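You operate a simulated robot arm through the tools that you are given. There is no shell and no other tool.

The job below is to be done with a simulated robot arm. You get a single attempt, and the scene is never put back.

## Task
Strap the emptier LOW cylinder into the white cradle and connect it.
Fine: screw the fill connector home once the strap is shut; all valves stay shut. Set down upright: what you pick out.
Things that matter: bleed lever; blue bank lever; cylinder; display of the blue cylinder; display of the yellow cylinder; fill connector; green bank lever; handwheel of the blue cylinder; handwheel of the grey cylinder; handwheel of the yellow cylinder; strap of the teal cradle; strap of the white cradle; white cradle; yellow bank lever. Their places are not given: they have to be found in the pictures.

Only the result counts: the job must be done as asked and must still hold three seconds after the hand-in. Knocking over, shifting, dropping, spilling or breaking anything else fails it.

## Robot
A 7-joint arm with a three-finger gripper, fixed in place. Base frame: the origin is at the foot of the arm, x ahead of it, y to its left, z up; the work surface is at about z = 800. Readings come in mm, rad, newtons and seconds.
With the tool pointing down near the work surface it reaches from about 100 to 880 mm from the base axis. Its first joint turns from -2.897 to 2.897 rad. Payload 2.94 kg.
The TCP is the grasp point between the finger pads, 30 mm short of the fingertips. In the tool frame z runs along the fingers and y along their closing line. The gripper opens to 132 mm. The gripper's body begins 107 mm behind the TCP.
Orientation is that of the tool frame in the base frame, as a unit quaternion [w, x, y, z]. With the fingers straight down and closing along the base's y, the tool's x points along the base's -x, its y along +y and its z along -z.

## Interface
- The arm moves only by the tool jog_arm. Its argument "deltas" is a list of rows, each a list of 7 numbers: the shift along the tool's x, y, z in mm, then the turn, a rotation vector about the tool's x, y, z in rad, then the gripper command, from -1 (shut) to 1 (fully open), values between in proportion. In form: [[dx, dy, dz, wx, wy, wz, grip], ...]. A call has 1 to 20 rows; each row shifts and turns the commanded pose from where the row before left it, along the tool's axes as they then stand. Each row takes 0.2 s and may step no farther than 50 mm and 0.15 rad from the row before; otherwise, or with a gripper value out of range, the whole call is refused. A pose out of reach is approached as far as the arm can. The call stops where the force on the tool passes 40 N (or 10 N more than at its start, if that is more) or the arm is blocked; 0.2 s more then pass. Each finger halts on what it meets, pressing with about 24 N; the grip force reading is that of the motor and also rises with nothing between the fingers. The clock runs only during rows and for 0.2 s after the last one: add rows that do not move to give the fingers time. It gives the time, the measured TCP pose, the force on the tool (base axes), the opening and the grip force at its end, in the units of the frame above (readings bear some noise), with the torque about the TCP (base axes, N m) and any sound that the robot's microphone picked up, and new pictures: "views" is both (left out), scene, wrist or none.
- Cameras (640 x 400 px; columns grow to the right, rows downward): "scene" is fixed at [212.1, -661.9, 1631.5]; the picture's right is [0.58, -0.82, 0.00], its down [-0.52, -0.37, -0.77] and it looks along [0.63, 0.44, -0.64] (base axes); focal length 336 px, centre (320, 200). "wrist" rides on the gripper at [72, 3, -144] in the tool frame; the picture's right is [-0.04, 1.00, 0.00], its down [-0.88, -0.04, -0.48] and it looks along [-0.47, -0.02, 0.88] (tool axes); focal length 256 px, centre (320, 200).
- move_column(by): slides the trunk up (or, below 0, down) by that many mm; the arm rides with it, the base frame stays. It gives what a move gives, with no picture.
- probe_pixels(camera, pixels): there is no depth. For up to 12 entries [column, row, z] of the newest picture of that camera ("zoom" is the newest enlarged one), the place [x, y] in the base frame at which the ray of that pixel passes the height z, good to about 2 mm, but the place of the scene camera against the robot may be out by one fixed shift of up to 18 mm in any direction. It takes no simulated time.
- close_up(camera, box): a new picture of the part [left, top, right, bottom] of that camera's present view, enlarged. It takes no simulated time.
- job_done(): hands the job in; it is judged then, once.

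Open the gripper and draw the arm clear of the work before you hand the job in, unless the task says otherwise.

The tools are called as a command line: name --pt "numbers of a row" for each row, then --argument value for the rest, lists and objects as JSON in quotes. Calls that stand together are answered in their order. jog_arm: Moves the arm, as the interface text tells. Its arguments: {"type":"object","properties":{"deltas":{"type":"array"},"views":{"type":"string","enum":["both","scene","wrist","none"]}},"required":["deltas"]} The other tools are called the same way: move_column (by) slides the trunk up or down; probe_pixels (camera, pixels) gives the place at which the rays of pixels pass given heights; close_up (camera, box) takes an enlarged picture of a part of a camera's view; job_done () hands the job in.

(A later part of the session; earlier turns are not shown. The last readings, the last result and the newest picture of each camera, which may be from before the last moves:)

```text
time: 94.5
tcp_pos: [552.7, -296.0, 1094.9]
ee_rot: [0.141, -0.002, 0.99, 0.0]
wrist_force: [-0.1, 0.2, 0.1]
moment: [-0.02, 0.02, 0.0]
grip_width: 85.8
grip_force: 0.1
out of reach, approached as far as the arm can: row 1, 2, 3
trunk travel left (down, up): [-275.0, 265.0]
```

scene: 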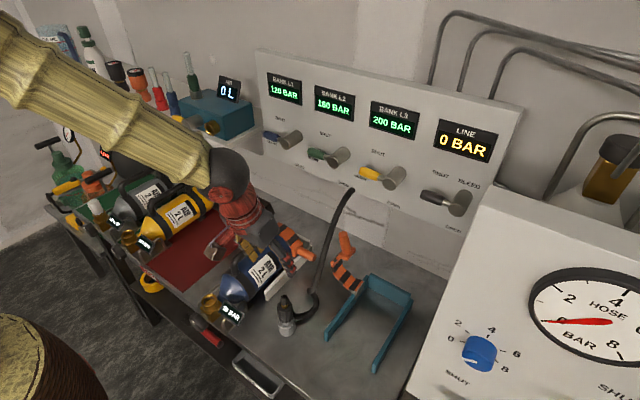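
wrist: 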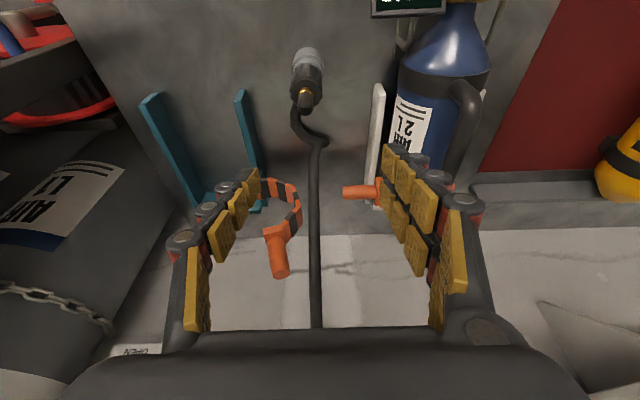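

I look at the scene to understand the arm's posture.

jog_arm --pt "0 0 0 0 0 0 0.3" --views "scene"

close_up --camera "scene" --box '[0, 0, 330, 280]'

```text
time: 94.8
tcp_pos: [551.6, -297.7, 1094.6]
ee_rot: [0.141, -0.001, 0.99, 0.0]
wrist_force: [0.2, 0.1, 0.1]
moment: [0.02, 0.02, -0.02]
grip_width: 85.9
grip_force: 0.1
trunk travel left (down, up): [-275.0, 265.0]
```

scene: 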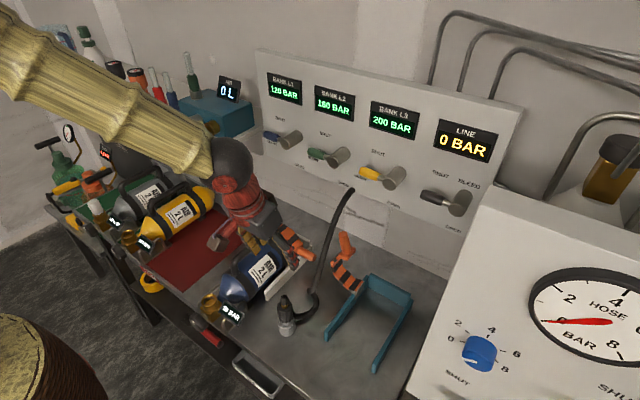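

```text
1.43 times, centred on (165, 140) of scene
```

zoom: 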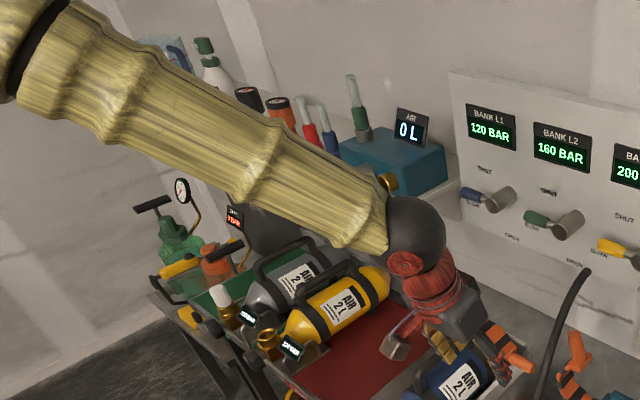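

I draw the arm inward (−x) and toward the middle to free the posture, then try un-pitching there.

jog_arm --pt "29 25 -8 0 0 0 0.3" --pt "29 25 -8 0 0 0 0.3" --pt "29 25 -8 0 0 0 0.3" --pt "29 25 -8 0 0 0 0.3" --pt "0 0 0 0 0.1 0 0.3" --pt "0 0 0 0 0.1 0 0.3" --pt "0 0 0 0 0.08 0 0.3" --pt "0 0 0 0 0 0 0.3" --views "scene"

```text
time: 96.7
tcp_pos: [429.2, -195.7, 1084.3]
ee_rot: [0.123, -0.002, 0.992, 0.0]
wrist_force: [0.1, 0.2, -0.3]
moment: [0.0, 0.0, -0.02]
grip_width: 85.8
grip_force: 0.1
out of reach, approached as far as the arm can: row 5, 6, 7
trunk travel left (down, up): [-275.0, 265.0]
```

scene: 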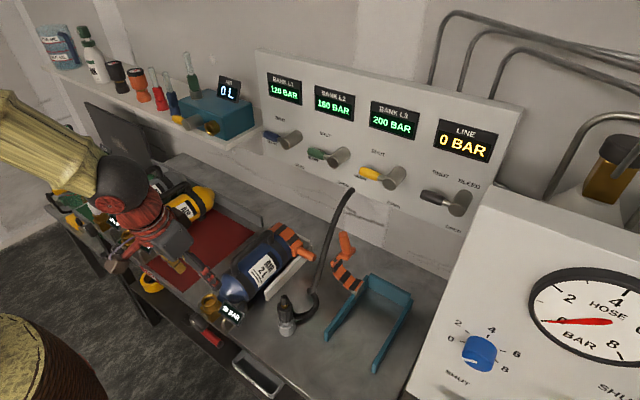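

Partial gain only. I retrace toward where the posture was still good (around y≈0) and try un-pitching there.

jog_arm --pt "-22 38 5.5 0 0 0 0.3" --pt "-22 38 5.5 0 0 0 0.3" --pt "-22 38 5.5 0 0 0 0.3" --pt "-22 38 5.5 0 0 0 0.3" --pt "-22 38 5.5 0 0 0 0.3" --pt "0 0 0 0 0.1 0 0.3" --pt "0 0 0 0 0.1 0 0.3" --pt "0 0 0 0 0 0 0.3" --views "scene"

```text
time: 98.5
tcp_pos: [495.2, -67.1, 988.7]
ee_rot: [0.123, -0.002, 0.992, 0.002]
wrist_force: [0.4, -0.7, 0.6]
moment: [0.0, 0.0, 0.0]
grip_width: 85.4
grip_force: 0.0
out of reach, approached as far as the arm can: row 1, 2, 3, 4, 5, 6, 7
trunk travel left (down, up): [-275.0, 265.0]
```

scene: 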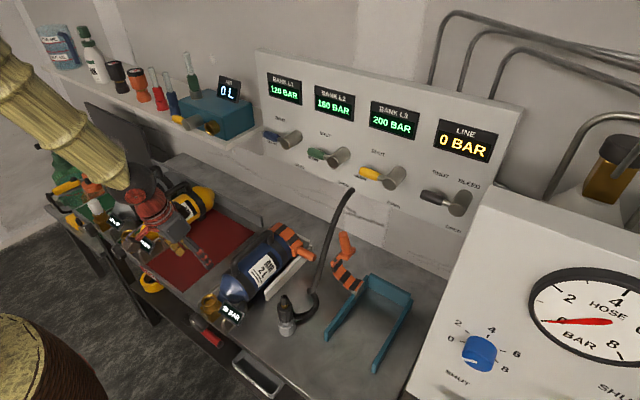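

The arm is at a joint limit that keeps it from going up in this posture. Raising the trunk lifts everything straight up without changing joints, so I raise it 120 mm and then try to un-pitch.

move_column --by 120

jog_arm --pt "0 0 0 0 0 0 0.3" --pt "0 0 0 0 0.05 0 0.3" --pt "0 0 0 0 0.05 0 0.3" --pt "0 0 0 0 0 0 0.3" --views "scene"

```text
time: 100.0
tcp_pos: [495.7, -66.0, 1108.9]
ee_rot: [0.123, -0.003, 0.992, 0.002]
wrist_force: [-0.5, -0.3, -0.2]
moment: [-0.01, 0.01, -0.01]
grip_width: 85.7
grip_force: 0.1
trunk travel left (down, up): [-395.0, 145.0]
```

```text
time: 101.0
tcp_pos: [494.2, -65.2, 1109.6]
ee_rot: [0.123, -0.002, 0.992, 0.002]
wrist_force: [0.4, -0.3, 0.2]
moment: [-0.02, 0.0, 0.02]
grip_width: 85.8
grip_force: 0.0
out of reach, approached as far as the arm can: row 3
trunk travel left (down, up): [-395.0, 145.0]
```

scene: 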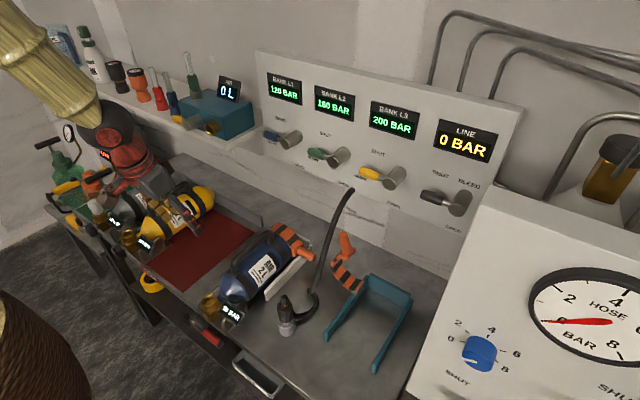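

I now lower with the arm (opening its posture) and try the un-pitch again.

jog_arm --pt "7 0 27 0 0 0 0.3" --pt "7 0 27 0 0 0 0.3" --pt "7 0 27 0 0 0 0.3" --pt "0 0 0 0 0.05 0 0.3" --pt "0 0 0 0 0.05 0 0.3" --pt "0 0 0 0 0.05 0 0.3" --pt "0 0 0 0 0.05 0 0.3" --pt "0 0 0 0 0 0 0.3" --views "none"

```text
time: 102.8
tcp_pos: [492.2, -59.7, 1019.7]
ee_rot: [0.07, -0.003, 0.997, 0.012]
wrist_force: [-0.1, 0.7, 0.4]
moment: [0.02, -0.02, 0.0]
grip_width: 85.6
grip_force: 0.0
out of reach, approached as far as the arm can: row 4, 5, 6, 7
trunk travel left (down, up): [-395.0, 145.0]
```

That helped (pitch down to 8°). I raise the trunk another 120 mm and lower the arm again.

move_column --by 120

jog_arm --pt "4 0 30 0 0 0 0.3" --pt "4 0 30 0 0 0 0.3" --pt "4 0 30 0 0 0 0.3" --pt "4 0 20 0 0 0 0.3" --pt "0 0 0 0 0.05 0 0.3" --pt "0 0 0 0 0.05 0 0.3" --pt "0 0 0 0 0.04 0 0.3" --pt "0 0 0 0 0 0 0.3" --views "both"

```text
time: 104.2
tcp_pos: [491.0, -59.9, 1141.0]
ee_rot: [0.071, -0.004, 0.997, 0.012]
wrist_force: [0.9, -0.2, -0.2]
moment: [0.0, 0.0, 0.0]
grip_width: 85.9
grip_force: 0.0
trunk travel left (down, up): [-515.0, 25.0]
```

```text
time: 106.0
tcp_pos: [497.0, -55.1, 1035.7]
ee_rot: [0.042, -0.004, 0.999, 0.016]
wrist_force: [0.3, -0.1, -0.4]
moment: [0.0, -0.03, 0.01]
grip_width: 85.7
grip_force: 0.1
out of reach, approached as far as the arm can: row 6, 7
trunk travel left (down, up): [-515.0, 25.0]
```

scene: 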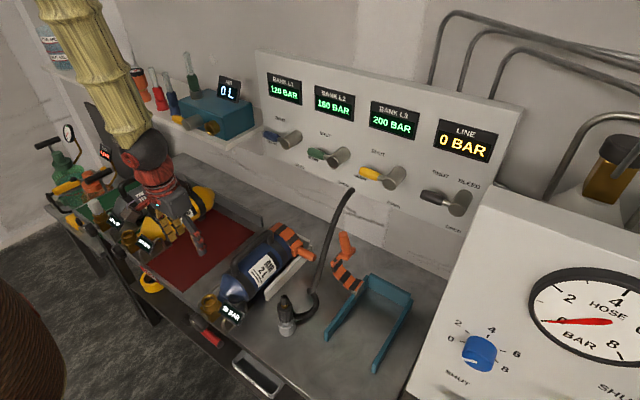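
wrist: 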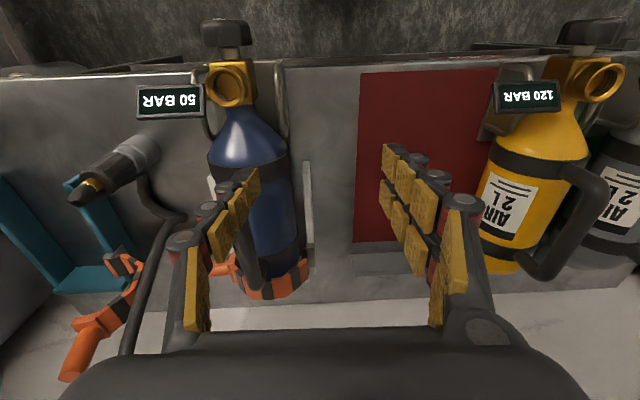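

Posture diagnosis: the wrist seems to have passed its straight (singular) position and got flipped, so un-pitching hits a limit. I try to bring it back around: pitch out a bit, tilt sideways (+y), un-pitch, then remove the side tilt, all in free space.

jog_arm --pt "0 0 0 0 -0.1 0 0.3" --pt "0 0 0 0 -0.1 0 0.3" --pt "0 0 0 0 -0.1 0 0.3" --pt "0 0 0 0 -0.1 0 0.3" --pt "0 0 0 -0.12 0 0 0.3" --pt "0 0 0 -0.12 0 0 0.3" --pt "0 0 0 -0.12 0 0 0.3" --pt "0 0 0 -0.12 0 0 0.3" --pt "0 0 0 0 0 0 0.3" --views "scene"

```text
time: 108.0
tcp_pos: [496.8, -55.1, 1034.6]
ee_rot: [0.221, -0.055, 0.942, 0.248]
wrist_force: [-0.4, -1.7, 0.1]
moment: [-0.02, 0.03, 0.0]
grip_width: 85.7
grip_force: 0.1
trunk travel left (down, up): [-515.0, 25.0]
```

scene: 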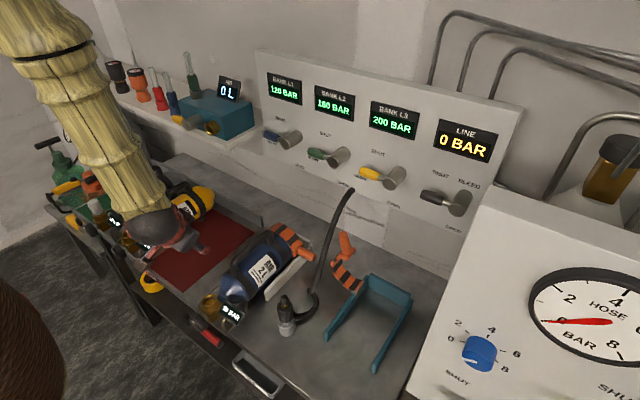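

No limit was reported there. Now I un-pitch while side-tilted.

jog_arm --pt "0 0 0 0 0.1 0 0.3" --pt "0 0 0 0 0.1 0 0.3" --pt "0 0 0 0 0.1 0 0.3" --pt "0 0 0 0 0.1 0 0.3" --pt "0 0 0 0 0.1 0 0.3" --pt "0 0 0 0 0 0 0.3" --views "none"

```text
time: 109.5
tcp_pos: [496.8, -56.2, 1034.8]
ee_rot: [-0.02, -0.114, 0.967, 0.225]
wrist_force: [0.3, 0.1, 0.2]
moment: [0.01, -0.01, -0.01]
grip_width: 85.8
grip_force: 0.0
trunk travel left (down, up): [-515.0, 25.0]
```

Good, no limit. Next I remove the side tilt.

jog_arm --pt "0 0 0 0.12 0 0 0.3" --pt "0 0 0 0.12 0 0 0.3" --pt "0 0 0 0.12 0 0 0.3" --pt "0 0 0 0.1 0 0 0.3" --pt "0 0 0 0 0 0 0.3" --views "scene"

```text
time: 110.7
tcp_pos: [509.0, -49.5, 1035.5]
ee_rot: [0.026, -0.118, 0.992, 0.03]
wrist_force: [-0.6, 0.0, 1.0]
moment: [-0.03, -0.02, -0.01]
grip_width: 85.7
grip_force: 0.1
out of reach, approached as far as the arm can: row 4
trunk travel left (down, up): [-515.0, 25.0]
```

scene: 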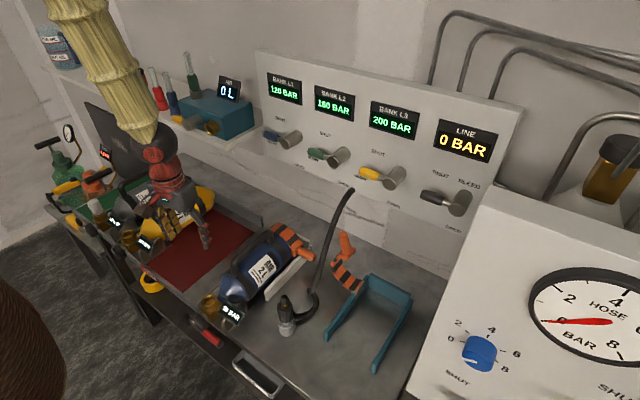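

Still limited near vertical. I test which translations are free from here to identify the limit.

jog_arm --pt "-30 0 0 0 0 0 0.3" --pt "-30 0 0 0 0 0 0.3" --pt "0 0 0 0 0 0 0.3" --views "none"

jog_arm --pt "0 -30 0 0 0 0 0.3" --pt "0 -30 0 0 0 0 0.3" --pt "0 0 0 0 0 0 0.3" --views "none"

jog_arm --pt "0 0 -30 0 0 0 0.3" --pt "0 0 -30 0 0 0 0.3" --pt "0 0 0 0 0 0 0.3" --views "scene"

```text
time: 111.5
tcp_pos: [545.2, -55.3, 1038.8]
ee_rot: [0.078, -0.116, 0.99, 0.008]
wrist_force: [-0.1, 0.3, -0.8]
moment: [-0.03, 0.0, 0.0]
grip_width: 85.8
grip_force: 0.1
out of reach, approached as far as the arm can: row 1, 2
trunk travel left (down, up): [-515.0, 25.0]
```

```text
time: 112.2
tcp_pos: [558.3, -114.5, 1041.2]
ee_rot: [0.078, -0.116, 0.99, 0.008]
wrist_force: [0.8, 0.5, 0.7]
moment: [-0.02, 0.02, 0.0]
grip_width: 85.6
grip_force: 0.1
trunk travel left (down, up): [-515.0, 25.0]
```

```text
time: 113.0
tcp_pos: [551.1, -115.1, 1100.0]
ee_rot: [0.078, -0.116, 0.99, 0.008]
wrist_force: [-0.6, 0.0, 0.6]
moment: [0.0, 0.01, -0.01]
grip_width: 85.6
grip_force: 0.0
trunk travel left (down, up): [-515.0, 25.0]
```

scene: 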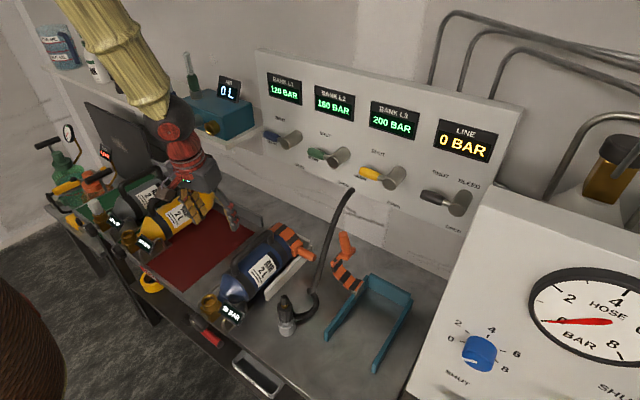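

Only +x/un-pitch is limited. I enlarge the arm in the scene to understand the wrist posture.

close_up --camera "scene" --box '[60, 0, 280, 240]'

close_up --camera "scene" --box '[120, 80, 260, 220]'

```text
1.67 times, centred on (170, 120) of scene
```

zoom: 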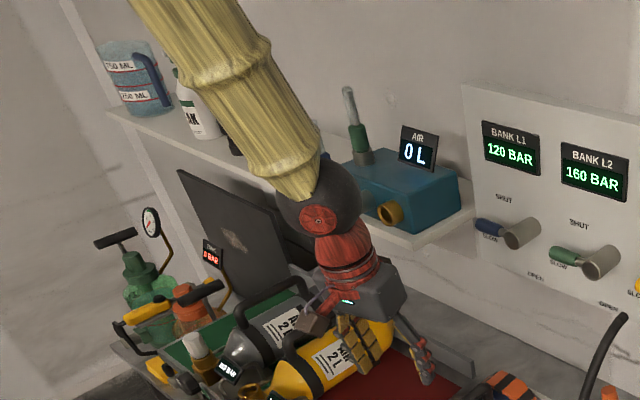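

```text
2.86 times, centred on (190, 150) of scene
```

zoom: 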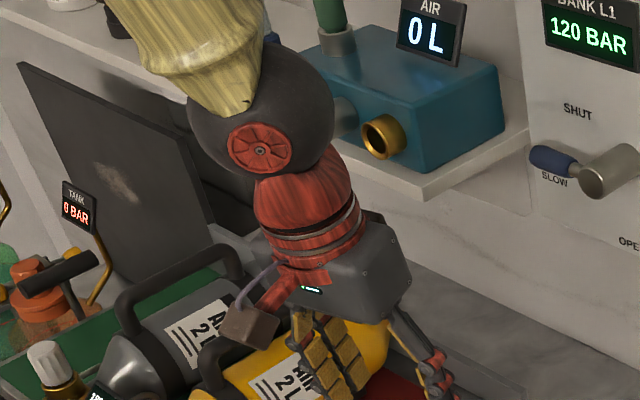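

The wrist's cap faces the camera again as at the start, so the flip may be undone. I retry the un-pitch in small steps here.

jog_arm --pt "0 0 0 0 0.05 0 0.3" --pt "0 0 0 0 0.05 0 0.3" --pt "0 0 0 0 0.05 0 0.3" --pt "0 0 0 0 0 0 0.3" --views "none"

jog_arm --pt "0 0 0 0 0 -0.1 0.3" --pt "0 0 0 0 0 -0.1 0.3" --pt "0 0 0 0 0 0 0.3" --views "none"

```text
time: 114.0
tcp_pos: [540.7, -114.0, 1093.0]
ee_rot: [0.056, -0.116, 0.992, 0.007]
wrist_force: [-0.5, 0.4, 0.0]
moment: [0.02, -0.03, 0.02]
grip_width: 85.7
grip_force: 0.0
out of reach, approached as far as the arm can: row 1, 2
trunk travel left (down, up): [-515.0, 25.0]
```

```text
time: 114.8
tcp_pos: [541.5, -116.3, 1092.4]
ee_rot: [0.056, -0.167, 0.984, 0.004]
wrist_force: [-0.4, -0.7, 0.1]
moment: [0.03, 0.0, 0.0]
grip_width: 85.8
grip_force: 0.1
out of reach, approached as far as the arm can: row 1
trunk travel left (down, up): [-515.0, 25.0]
```

I test the opposite yaw direction to see if joint 7 is the one at its limit.

jog_arm --pt "0 0 0 0 0 0.12 0.3" --pt "0 0 0 0 0 0.12 0.3" --pt "0 0 0 0 0 0.12 0.3" --pt "0 0 0 0 0 0 0.3" --views "none"

jog_arm --pt "0 0 0 0 0 -0.15 0.3" --pt "0 0 0 0 0 -0.15 0.3" --pt "0 0 0 0 0 -0.15 0.3" --pt "0 0 0 0 0 -0.15 0.3" --pt "0 0 0 0 0 -0.15 0.3" --pt "0 0 0 0 0.05 0 0.3" --pt "0 0 0 0 0.05 0 0.3" --pt "0 0 0 0 0 0 0.3" --views "scene"

```text
time: 115.8
tcp_pos: [541.0, -116.1, 1091.7]
ee_rot: [0.053, 0.014, 0.998, 0.015]
wrist_force: [0.8, -0.5, 0.4]
moment: [0.05, -0.04, 0.0]
grip_width: 85.8
grip_force: 0.0
trunk travel left (down, up): [-515.0, 25.0]
```

```text
time: 117.7
tcp_pos: [541.9, -115.3, 1092.7]
ee_rot: [0.055, -0.354, 0.934, -0.006]
wrist_force: [-0.4, -0.8, 0.2]
moment: [0.01, -0.01, 0.02]
grip_width: 85.9
grip_force: 0.1
out of reach, approached as far as the arm can: row 6
trunk travel left (down, up): [-515.0, 25.0]
```

scene: 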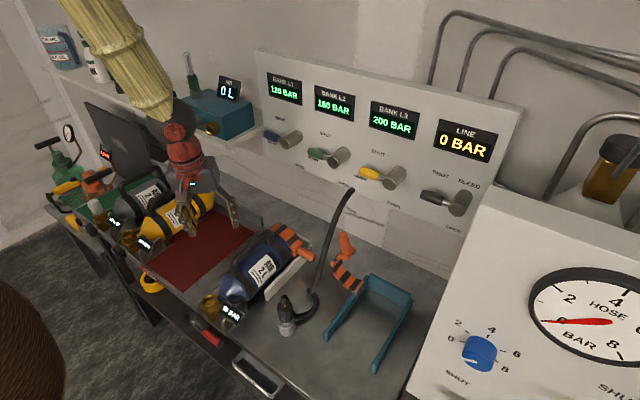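

Yaw is free but un-pitch is limited: consistent with a flipped wrist whose forearm leans ~40° outward. To unflip it the tool must pitch out beyond the forearm line, swing round its left side, and come back. I first restore yaw, pitch out to ~40°, shift +x, and pitch to ~68°, all high above the table.

jog_arm --pt "0 0 0 0 0 0.15 0.3" --pt "0 0 0 0 0 0.15 0.3" --pt "0 0 0 0 0 0.15 0.3" --pt "0 0 0 0 0 0.15 0.3" --pt "0 0 0 0 0 0.12 0.3" --pt "0 0 0 0 -0.12 0 0.3" --pt "0 0 0 0 -0.12 0 0.3" --pt "0 0 0 0 -0.12 0 0.3" --pt "0 0 0 0 -0.12 0 0.3" --pt "0 0 0 0 -0.12 0 0.3" --pt "-25 0 21 0 0 0 0.3" --pt "-25 0 21 0 0 0 0.3" --pt "-25 0 21 0 0 0 0.3" --pt "0 0 0 0 0 0 0.3" --views "scene"

```text
time: 120.7
tcp_pos: [607.4, -91.3, 1062.2]
ee_rot: [0.314, -0.065, 0.947, 0.023]
wrist_force: [-0.3, 0.0, -1.4]
moment: [-0.03, 0.01, -0.03]
grip_width: 85.7
grip_force: 0.0
out of reach, approached as far as the arm can: row 1, 2, 6
trunk travel left (down, up): [-515.0, 25.0]
```

scene: 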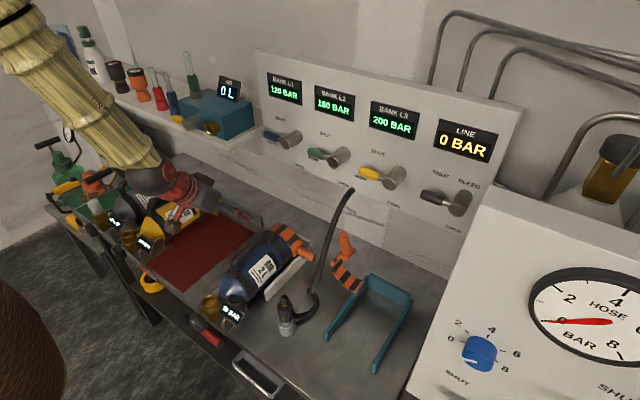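

Pitch is now ~36°. I continue pitching out to about 66°.

jog_arm --pt "0 0 0 0 -0.13 0 0.3" --pt "0 0 0 0 -0.13 0 0.3" --pt "0 0 0 0 -0.13 0 0.3" --pt "0 0 0 0 -0.13 0 0.3" --pt "0 0 0 0 0 0 0.3" --views "both"

```text
time: 121.8
tcp_pos: [609.4, -92.2, 1064.0]
ee_rot: [0.547, -0.057, 0.834, 0.039]
wrist_force: [0.2, -0.5, 1.0]
moment: [0.03, 0.03, -0.01]
grip_width: 85.8
grip_force: 0.0
trunk travel left (down, up): [-515.0, 25.0]
```

scene: 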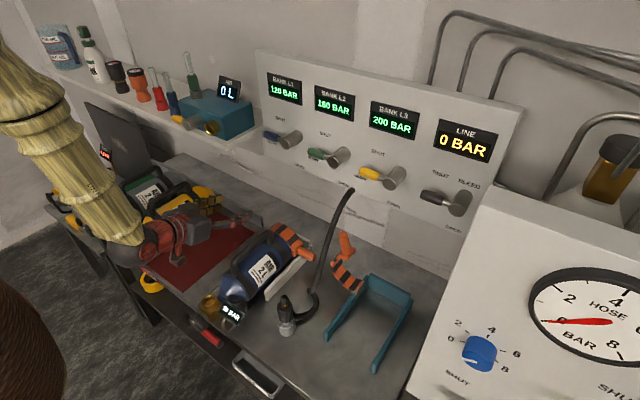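
wrist: 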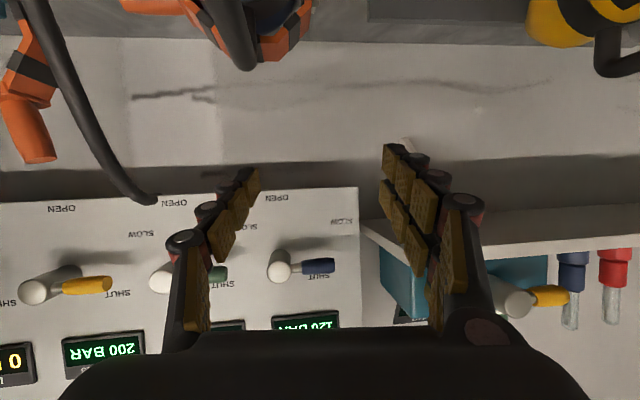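

The view shows the levers all still in their original SHUT positions. Now I swing the tool azimuth about the vertical by ~45° to the left (+y).

jog_arm --pt "0 0 0 -0.12 0 -0.053 0.3" --pt "0 0 0 -0.12 0 -0.053 0.3" --pt "0 0 0 -0.12 0 -0.053 0.3" --pt "0 0 0 -0.12 0 -0.053 0.3" --pt "0 0 0 -0.12 0 -0.053 0.3" --pt "0 0 0 -0.12 0 -0.053 0.3" --pt "0 0 0 0 0 0 0.3" --views "scene"

```text
time: 123.5
tcp_pos: [609.6, -90.4, 1065.2]
ee_rot: [0.49, -0.374, 0.749, 0.244]
wrist_force: [-0.1, 0.3, -0.1]
moment: [-0.02, 0.01, -0.04]
grip_width: 85.8
grip_force: 0.0
trunk travel left (down, up): [-515.0, 25.0]
```

scene: 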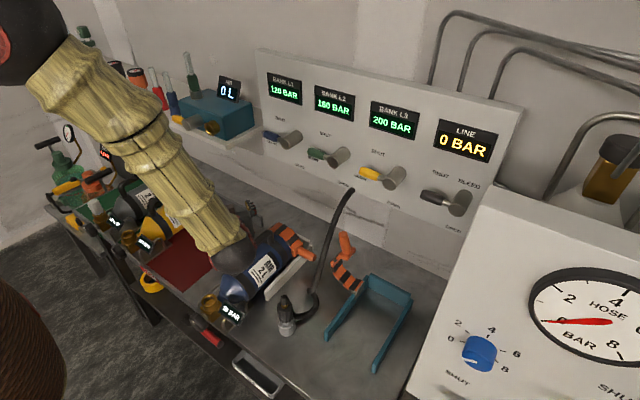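

No limit reported. Now I un-pitch along this left azimuth, from 66° toward ~14°.

jog_arm --pt "0 0 0 0 0.13 0 0.3" --pt "0 0 0 0 0.13 0 0.3" --pt "0 0 0 0 0.13 0 0.3" --pt "0 0 0 0 0.13 0 0.3" --pt "0 0 0 0 0.13 0 0.3" --pt "0 0 0 0 0.13 0 0.3" --pt "0 0 0 0 0.12 0 0.3" --pt "0 0 0 0 0 0 0.3" --views "scene"

```text
time: 125.2
tcp_pos: [610.2, -90.6, 1063.9]
ee_rot: [0.115, -0.442, 0.888, 0.056]
wrist_force: [-0.6, 1.0, -1.0]
moment: [0.0, -0.03, 0.03]
grip_width: 85.9
grip_force: 0.1
trunk travel left (down, up): [-515.0, 25.0]
```

scene: 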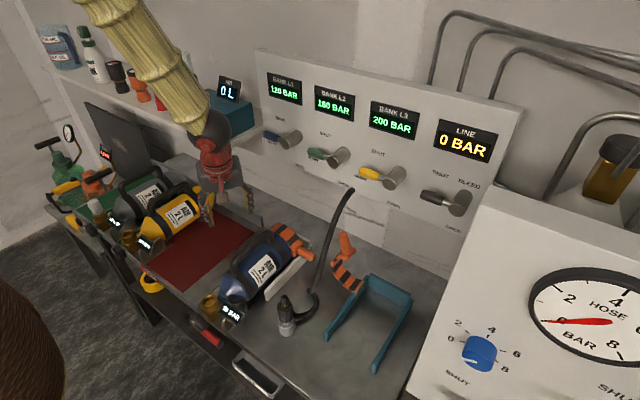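

No limit so far (pitch now ~15°). I finish un-pitching to vertical.

jog_arm --pt "0 0 0 0 0.13 0 0.3" --pt "0 0 0 0 0.125 0 0.3" --pt "0 0 0 0 0 0 0.3" --views "none"

jog_arm --pt "0 0 0 0 0 0.15 0.3" --pt "0 0 0 0 0 0.15 0.3" --pt "0 0 0 0 0 0.15 0.3" --pt "0 0 0 0 0 0.15 0.3" --pt "0 0 0 0 0 0.15 0.3" --pt "0 0 0 0 0 0.15 0.3" --pt "0 0 0 0 0 0.02 0.3" --pt "0 0 0 0 0 0 0.3" --views "both"

```text
time: 126.0
tcp_pos: [610.9, -90.8, 1063.8]
ee_rot: [0.057, -0.446, 0.893, 0.028]
wrist_force: [-0.1, 0.3, 0.1]
moment: [-0.01, -0.02, 0.01]
grip_width: 85.7
grip_force: 0.1
out of reach, approached as far as the arm can: row 2
trunk travel left (down, up): [-515.0, 25.0]
```

```text
time: 127.8
tcp_pos: [607.8, -90.3, 1063.2]
ee_rot: [0.038, -0.003, 0.998, 0.051]
wrist_force: [-0.4, -0.6, 0.6]
moment: [0.0, 0.02, -0.02]
grip_width: 85.6
grip_force: 0.0
trunk travel left (down, up): [-515.0, 25.0]
```

scene: 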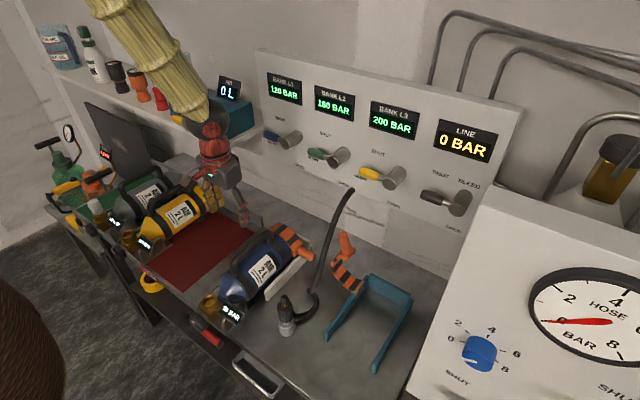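
wrist: 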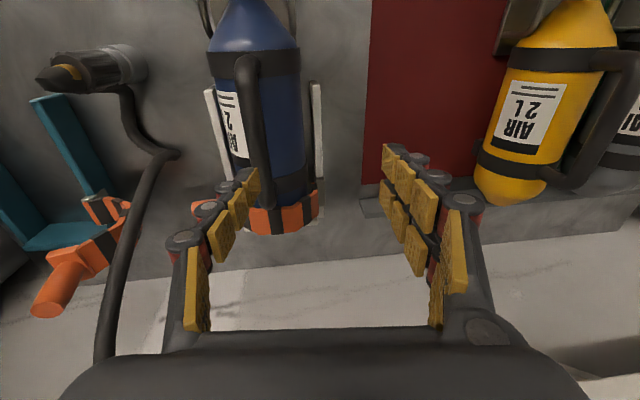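

Now only ~4° pitch and ~6° roll remain. I try removing them.

jog_arm --pt "0 0 0 0.05 0 0 0.3" --pt "0 0 0 0.05 0 0 0.3" --pt "0 0 0 0 0 0 0.3" --views "none"

jog_arm --pt "0 0 0 0 0.04 0 0.3" --pt "0 0 0 0 0.04 0 0.3" --pt "0 0 0 0 0 0 0.3" --views "none"

```text
time: 128.7
tcp_pos: [596.3, -89.8, 1059.1]
ee_rot: [0.04, -0.001, 0.999, 0.036]
wrist_force: [0.6, 0.2, 0.7]
moment: [0.0, -0.03, -0.01]
grip_width: 86.0
grip_force: 0.1
out of reach, approached as far as the arm can: row 1, 2
trunk travel left (down, up): [-515.0, 25.0]
```

```text
time: 129.4
tcp_pos: [597.8, -88.2, 1058.3]
ee_rot: [0.039, -0.003, 0.999, 0.037]
wrist_force: [0.2, 1.0, -0.7]
moment: [0.0, 0.0, -0.02]
grip_width: 85.8
grip_force: 0.1
out of reach, approached as far as the arm can: row 2
trunk travel left (down, up): [-515.0, 25.0]
```

I now believe it is a spherical-wrist arm with axis 5 near its ±166° stop. Remedy: swing the tool out via the left (+y) side to the outward-pointing direction, turn its azimuth to match the forearm's plane, and then un-pitch straight through the forearm line. Step 1: tilt out toward the left azimuth.

jog_arm --pt "0 0 0 -0.104 -0.078 0 0.3" --pt "0 0 0 -0.104 -0.078 0 0.3" --pt "0 0 0 -0.104 -0.078 0 0.3" --pt "0 0 0 -0.104 -0.078 0 0.3" --pt "0 0 0 -0.104 -0.078 0 0.3" --pt "0 0 0 -0.104 -0.078 0 0.3" --pt "0 0 0 -0.104 -0.078 0 0.3" --pt "0 0 0 0 0 0 0.3" --views "scene"

```text
time: 131.2
tcp_pos: [597.4, -88.9, 1059.0]
ee_rot: [0.3, -0.007, 0.873, 0.385]
wrist_force: [0.6, 0.4, -0.8]
moment: [0.02, 0.01, -0.03]
grip_width: 85.8
grip_force: 0.1
trunk travel left (down, up): [-515.0, 25.0]
```

scene: 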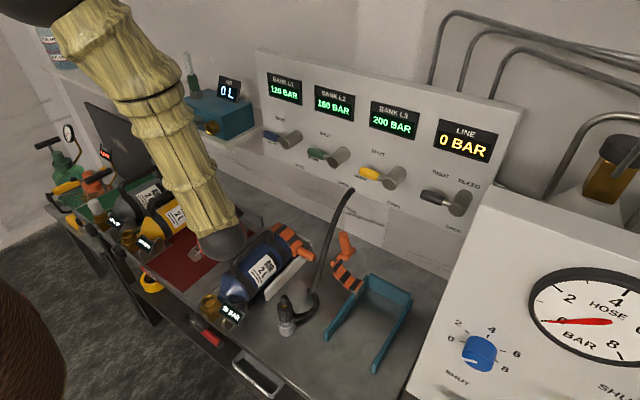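

No limit. Step 2: turn the azimuth about the vertical by about −67°.

jog_arm --pt "0 0 0 0.0688 -0.0868 0.0681 0.3" --pt "0 0 0 0.0688 -0.0868 0.0681 0.3" --pt "0 0 0 0.0688 -0.0868 0.0681 0.3" --pt "0 0 0 0.0688 -0.0868 0.0681 0.3" --pt "0 0 0 0.0688 -0.0868 0.0681 0.3" --pt "0 0 0 0.0688 -0.0868 0.0681 0.3" --pt "0 0 0 0.0688 -0.0868 0.0681 0.3" --pt "0 0 0 0.0688 -0.0868 0.0681 0.3" --pt "0 0 0 0.0688 -0.0868 0.0681 0.3" --pt "0 0 0 0 0 0 0.3" --views "scene"

```text
time: 133.4
tcp_pos: [596.5, -91.1, 1057.5]
ee_rot: [0.461, 0.477, 0.732, 0.154]
wrist_force: [-0.1, 0.5, -0.5]
moment: [0.06, -0.03, 0.02]
grip_width: 86.1
grip_force: 0.0
trunk travel left (down, up): [-515.0, 25.0]
```

scene: 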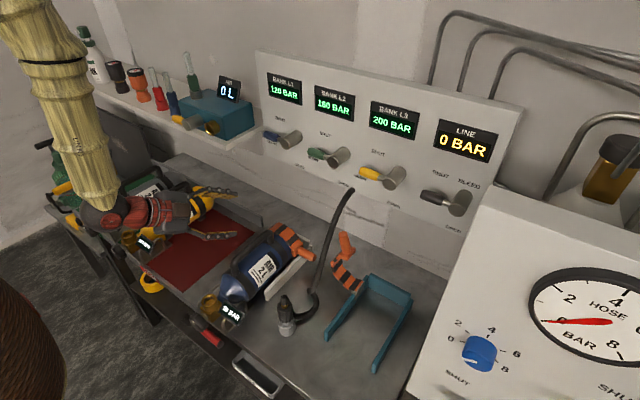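

No limit again; the tool now points outward at azimuth −15°, pitch 58°, in the forearm's plane. Step 3: un-pitch straight through to vertical in large steps.

jog_arm --pt "0 0 0 0.1174 0.0932 0 0.3" --pt "0 0 0 0.1174 0.0932 0 0.3" --pt "0 0 0 0.1174 0.0932 0 0.3" --pt "0 0 0 0.1174 0.0932 0 0.3" --pt "0 0 0 0.1174 0.0932 0 0.3" --pt "0 0 0 0.1174 0.0932 0 0.3" --pt "0 0 0 0.09 0.0715 0 0.3" --pt "0 0 0 0 0 0 0.3" --views "scene"

```text
time: 135.2
tcp_pos: [588.3, -99.4, 1061.6]
ee_rot: [0.073, 0.54, 0.837, 0.042]
wrist_force: [-0.3, 0.2, 1.1]
moment: [0.04, -0.07, -0.02]
grip_width: 85.8
grip_force: 0.1
out of reach, approached as far as the arm can: row 6, 7
trunk travel left (down, up): [-515.0, 25.0]
```

scene: 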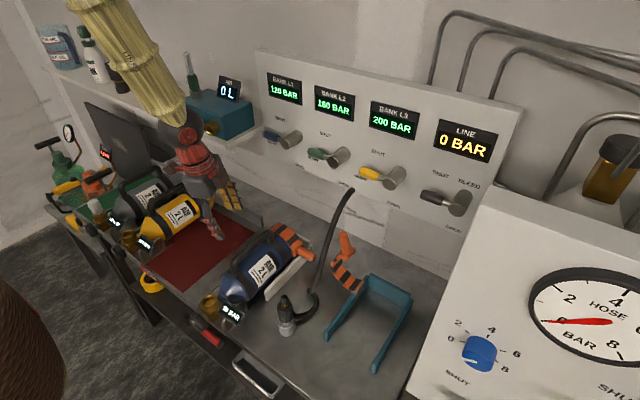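

Still limited at this height, but the limit shrinks the lower the tool is relative to the trunk. Since my work is at z≈890–1000, I raise the trunk fully and check that vertical is reachable lower down; first yaw back to 0 and move over toward the connector.

move_column --by 25

jog_arm --pt "0 0 0 0 0 -0.143 0.3" --pt "0 0 0 0 0 -0.143 0.3" --pt "0 0 0 0 0 -0.143 0.3" --pt "0 0 0 0 0 -0.143 0.3" --pt "0 0 0 0 0 -0.143 0.3" --pt "0 0 0 0 0 -0.143 0.3" --pt "0 0 0 0 0 -0.143 0.3" --pt "0 0 0 0 0 -0.143 0.3" --pt "0 0 0 0 0 0 0.3" --views "none"

```text
time: 136.0
tcp_pos: [589.2, -96.1, 1085.7]
ee_rot: [0.073, 0.542, 0.837, 0.04]
wrist_force: [0.7, 0.6, 0.2]
moment: [0.0, -0.01, -0.01]
grip_width: 85.8
grip_force: 0.0
trunk travel left (down, up): [-540.0, 0.0]
```

```text
time: 138.0
tcp_pos: [590.0, -97.0, 1086.1]
ee_rot: [0.084, 0.001, 0.996, -0.006]
wrist_force: [-0.2, 0.1, -0.2]
moment: [-0.02, 0.01, -0.01]
grip_width: 85.7
grip_force: 0.0
trunk travel left (down, up): [-540.0, 0.0]
```

Yaw is back to 0. I move over the connector, lowering to z≈1010, keeping the fingers open.

jog_arm --pt "10.3 -36 0 0 0 0 0.3" --pt "10.3 -36 0 0 0 0 0.3" --pt "10.3 -36 0 0 0 0 0.3" --pt "10.3 -36 0 0 0 0 0.3" --pt "10.3 -36 0 0 0 0 0.3" --pt "5 -30 0 0 0 0 0.3" --pt "0 0 30 0 0 0 0.3" --pt "0 0 30 0 0 0 0.3" --pt "0 0 0 0 0.05 0 0.3" --pt "0 0 0 0 0.05 0 0.3" --pt "0 0 0 0 0.05 0 0.3" --pt "0 0 0 0 0 0 0.3" --views "both"

```text
time: 140.6
tcp_pos: [541.3, -307.6, 1020.2]
ee_rot: [0.01, 0.003, 1.0, -0.006]
wrist_force: [0.3, 0.0, -1.2]
moment: [0.0, 0.03, -0.02]
grip_width: 85.9
grip_force: 0.0
trunk travel left (down, up): [-540.0, 0.0]
```

scene: 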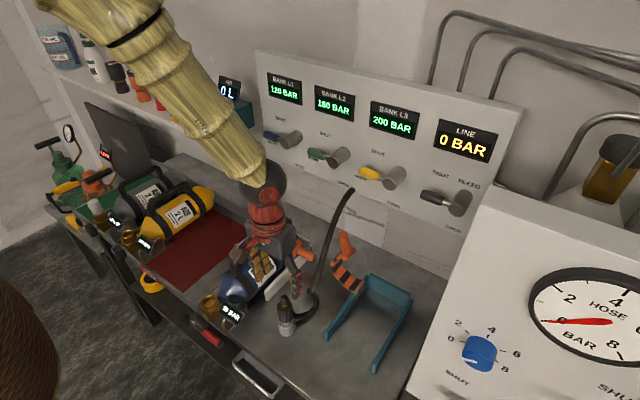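
wrist: 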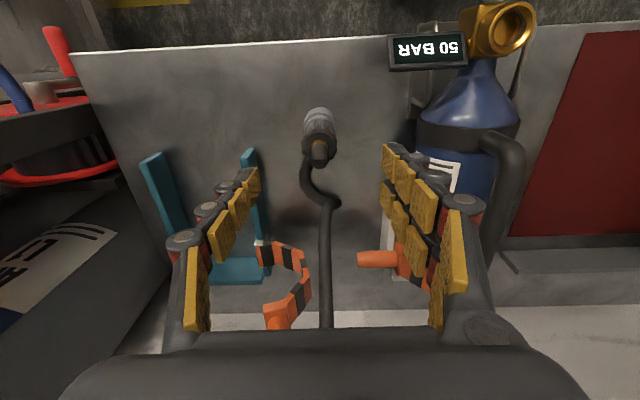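

Vertical is reachable here. The connector is at (320,130) between the fingers; I enlarge and probe it.

close_up --camera "wrist" --box '[260, 80, 380, 230]'

probe_pixels --camera "wrist" --pixels '[[319, 108, 805], [319, 128, 862], [319, 142, 915], [319, 152, 940], [303, 128, 880], [336, 128, 880], [305, 148, 915], [335, 148, 915]]'

```text
2.67 times, centred on (320, 155) of wrist
```

zoom: 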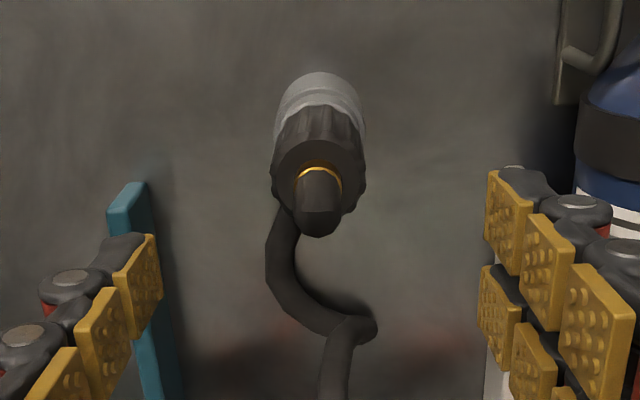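

```text
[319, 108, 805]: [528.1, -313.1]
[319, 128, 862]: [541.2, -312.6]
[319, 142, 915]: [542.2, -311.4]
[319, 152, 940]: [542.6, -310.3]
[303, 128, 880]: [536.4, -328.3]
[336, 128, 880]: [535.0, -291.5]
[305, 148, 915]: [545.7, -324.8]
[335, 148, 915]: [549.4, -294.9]
```

Collar axis is near (547,-311.5), ~37 mm wide. Before grasping I test how far the wrist can yaw negative here (to leave room for clockwise screwing).

jog_arm --pt "0 0 0 0 0 -0.15 0.3" --pt "0 0 0 0 0 -0.15 0.3" --pt "0 0 0 0 0 -0.15 0.3" --pt "0 0 0 0 0 -0.15 0.3" --pt "0 0 0 0 0 -0.15 0.3" --pt "0 0 0 0 0 -0.15 0.3" --pt "0 0 0 0 0 -0.15 0.3" --pt "0 0 0 0 0 -0.15 0.3" --pt "0 0 0 0 0 -0.15 0.3" --pt "0 0 0 0 0 -0.15 0.3" --pt "0 0 0 0 0 0 0.3" --views "none"

```text
time: 143.0
tcp_pos: [543.5, -308.6, 1018.4]
ee_rot: [0.003, -0.68, 0.733, -0.009]
wrist_force: [0.1, 0.8, -0.5]
moment: [-0.01, -0.04, 0.01]
grip_width: 85.7
grip_force: 0.0
trunk travel left (down, up): [-540.0, 0.0]
```

Still free at −1.5 rad; I continue to −2.9.

jog_arm --pt "0 0 0 0 0 -0.15 0.3" --pt "0 0 0 0 0 -0.15 0.3" --pt "0 0 0 0 0 -0.15 0.3" --pt "0 0 0 0 0 -0.15 0.3" --pt "0 0 0 0 0 -0.15 0.3" --pt "0 0 0 0 0 -0.15 0.3" --pt "0 0 0 0 0 -0.15 0.3" --pt "0 0 0 0 0 -0.15 0.3" --pt "0 0 0 0 0 -0.15 0.3" --pt "0 0 0 0 0 0 0.3" --views "both"

```text
time: 145.2
tcp_pos: [540.9, -301.4, 1016.0]
ee_rot: [0.018, 0.962, -0.274, 0.008]
wrist_force: [-0.1, -0.1, -0.4]
moment: [-0.04, 0.02, -0.05]
grip_width: 86.0
grip_force: 0.1
out of reach, approached as far as the arm can: row 7, 8, 9
trunk travel left (down, up): [-540.0, 0.0]
```

scene: 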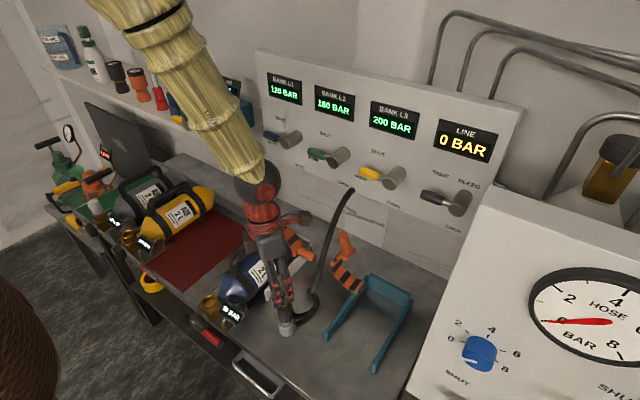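
wrist: 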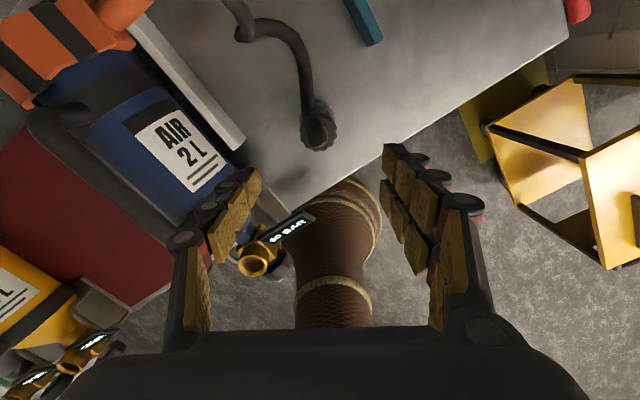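

Yaw limit is about −2.45 rad here, which leaves some 5.5 rad of clockwise travel. I set yaw to ≈ −2.35 and centre over the connector axis (547,-311.5).

jog_arm --pt "0 0 0 0 0 0.12 0.3" --pt "0 0 0 0 0 0.12 0.3" --pt "11 3 0 0 0 0 0.3" --pt "0 0 0 0 0 0 0.3" --pt "0 0 0 0 0 0 0.3" --views "wrist"

```text
time: 146.4
tcp_pos: [545.2, -313.7, 1016.2]
ee_rot: [0.017, 0.922, -0.386, 0.011]
wrist_force: [-1.0, -0.5, 0.4]
moment: [0.02, 0.0, 0.0]
grip_width: 85.7
grip_force: 0.0
trunk travel left (down, up): [-540.0, 0.0]
```

wrist: 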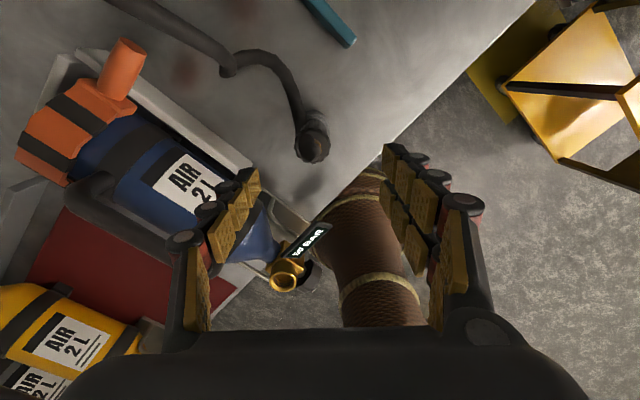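

Yaw ≈ −2.35, with a slight 2.3° lean toward −y that I will correct. I enlarge the connector for centring.

jog_arm --pt "0 0 0 0.028 -0.028 0 0.3" --pt "0 0 0 0 0 0 0.3" --views "wrist"

close_up --camera "wrist" --box '[250, 70, 380, 210]'

probe_pixels --camera "wrist" --pixels '[[313, 142, 942], [313, 142, 915], [313, 130, 862], [300, 130, 880], [326, 130, 880]]'

```text
time: 147.0
tcp_pos: [545.2, -313.5, 1016.4]
ee_rot: [-0.001, 0.922, -0.386, 0.003]
wrist_force: [0.0, 0.5, -0.3]
moment: [-0.01, 0.01, 0.0]
grip_width: 85.7
grip_force: 0.1
trunk travel left (down, up): [-540.0, 0.0]
```

wrist: 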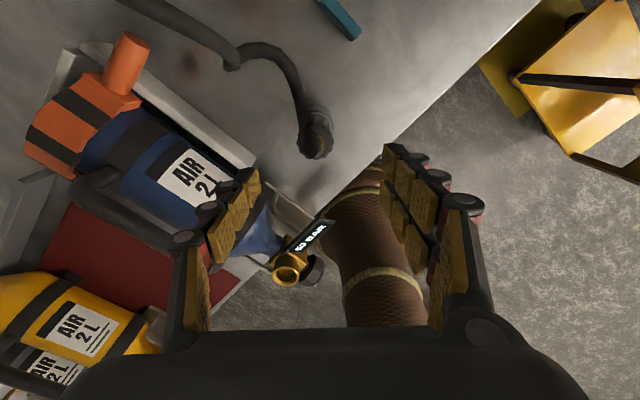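

```text
2.86 times, centred on (315, 140) of wrist
```

zoom: 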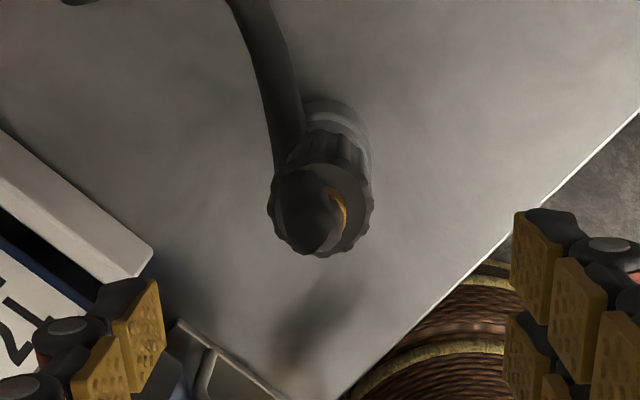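

```text
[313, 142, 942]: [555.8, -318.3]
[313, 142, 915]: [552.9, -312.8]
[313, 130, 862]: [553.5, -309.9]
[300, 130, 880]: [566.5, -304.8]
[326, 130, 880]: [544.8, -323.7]
```

The collar top is centred near (315,142) → about (549,-313). I shift 4 mm in x and descend to z≈925, keeping fingers open on both sides.

jog_arm --pt "2.4 -3.2 0 0 0 0 0.3" --pt "0 0 30 0 0 0 0.3" --pt "0 0 30 0 0 0 0.3" --pt "0 0 30 0 0 0 0.3" --pt "0 0 0 0 0 0 0.3" --pt "0 0 0 0 0 0 0.3" --views "both"

close_up --camera "wrist" --box '[220, 70, 420, 280]'

close_up --camera "scene" --box '[220, 250, 360, 360]'

```text
time: 148.4
tcp_pos: [553.1, -312.1, 928.7]
ee_rot: [-0.002, 0.922, -0.387, 0.004]
wrist_force: [-0.7, 0.2, -0.7]
moment: [0.02, 0.03, 0.03]
grip_width: 85.7
grip_force: 0.0
trunk travel left (down, up): [-540.0, 0.0]
```

scene: 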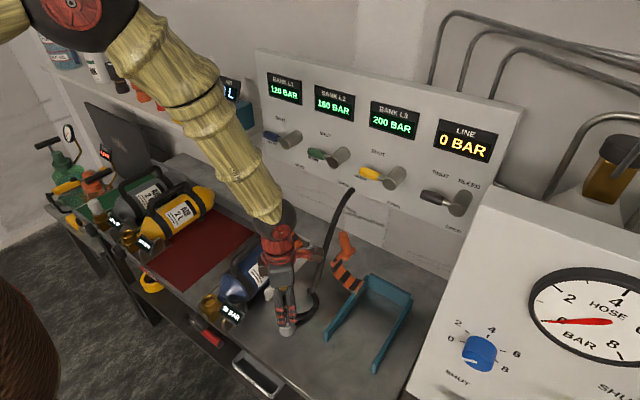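
wrist: 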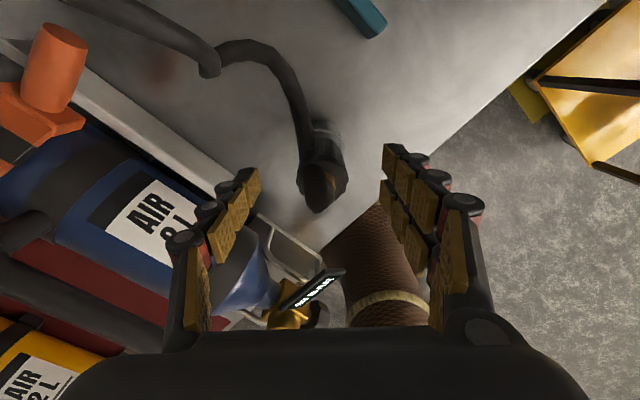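

```text
1.90 times, centred on (320, 175) of wrist
```

zoom: 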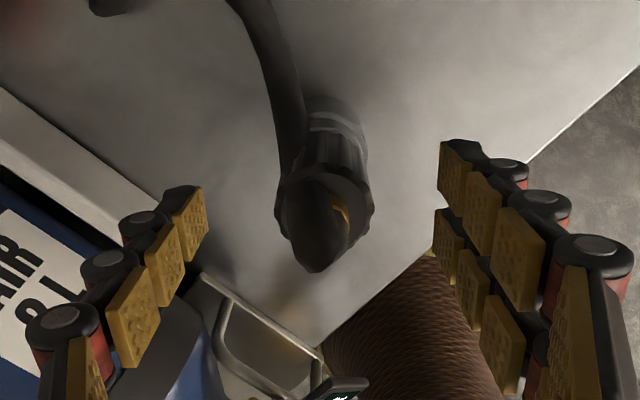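

```text
3.64 times, centred on (290, 305) of scene
```

zoom: 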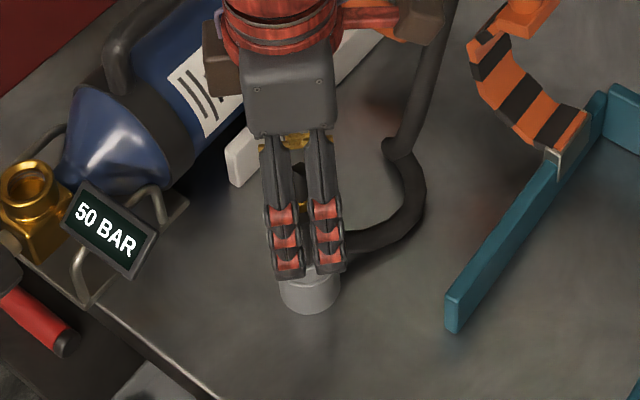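

The collar is centred within ~3 mm. I adjust slightly and lower to z≈900, then close on the collar.

jog_arm --pt "1.5 1.5 14 0 0 0 0.3" --pt "0 0 14 0 0 0 0.3" --pt "0 0 0 0 0 0 0.3" --views "wrist"

close_up --camera "wrist" --box '[220, 70, 420, 280]'

```text
time: 149.2
tcp_pos: [553.6, -313.2, 900.5]
ee_rot: [0.0, 0.922, -0.388, 0.003]
wrist_force: [-0.2, 0.7, 0.7]
moment: [0.0, 0.02, 0.02]
grip_width: 85.6
grip_force: 0.1
trunk travel left (down, up): [-540.0, 0.0]
```

wrist: 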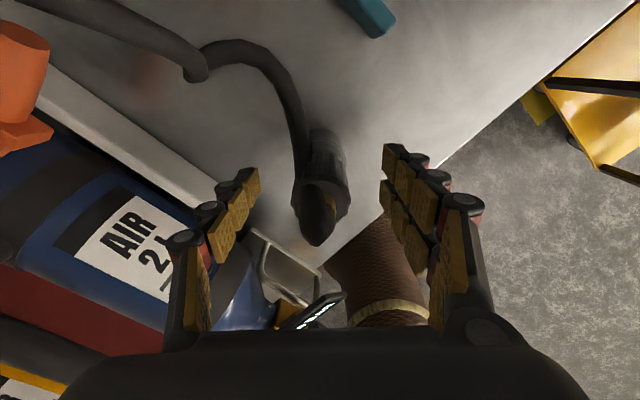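

```text
1.90 times, centred on (320, 175) of wrist
```

zoom: 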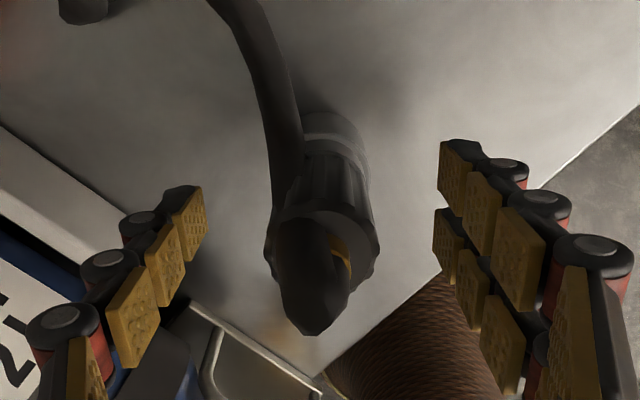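

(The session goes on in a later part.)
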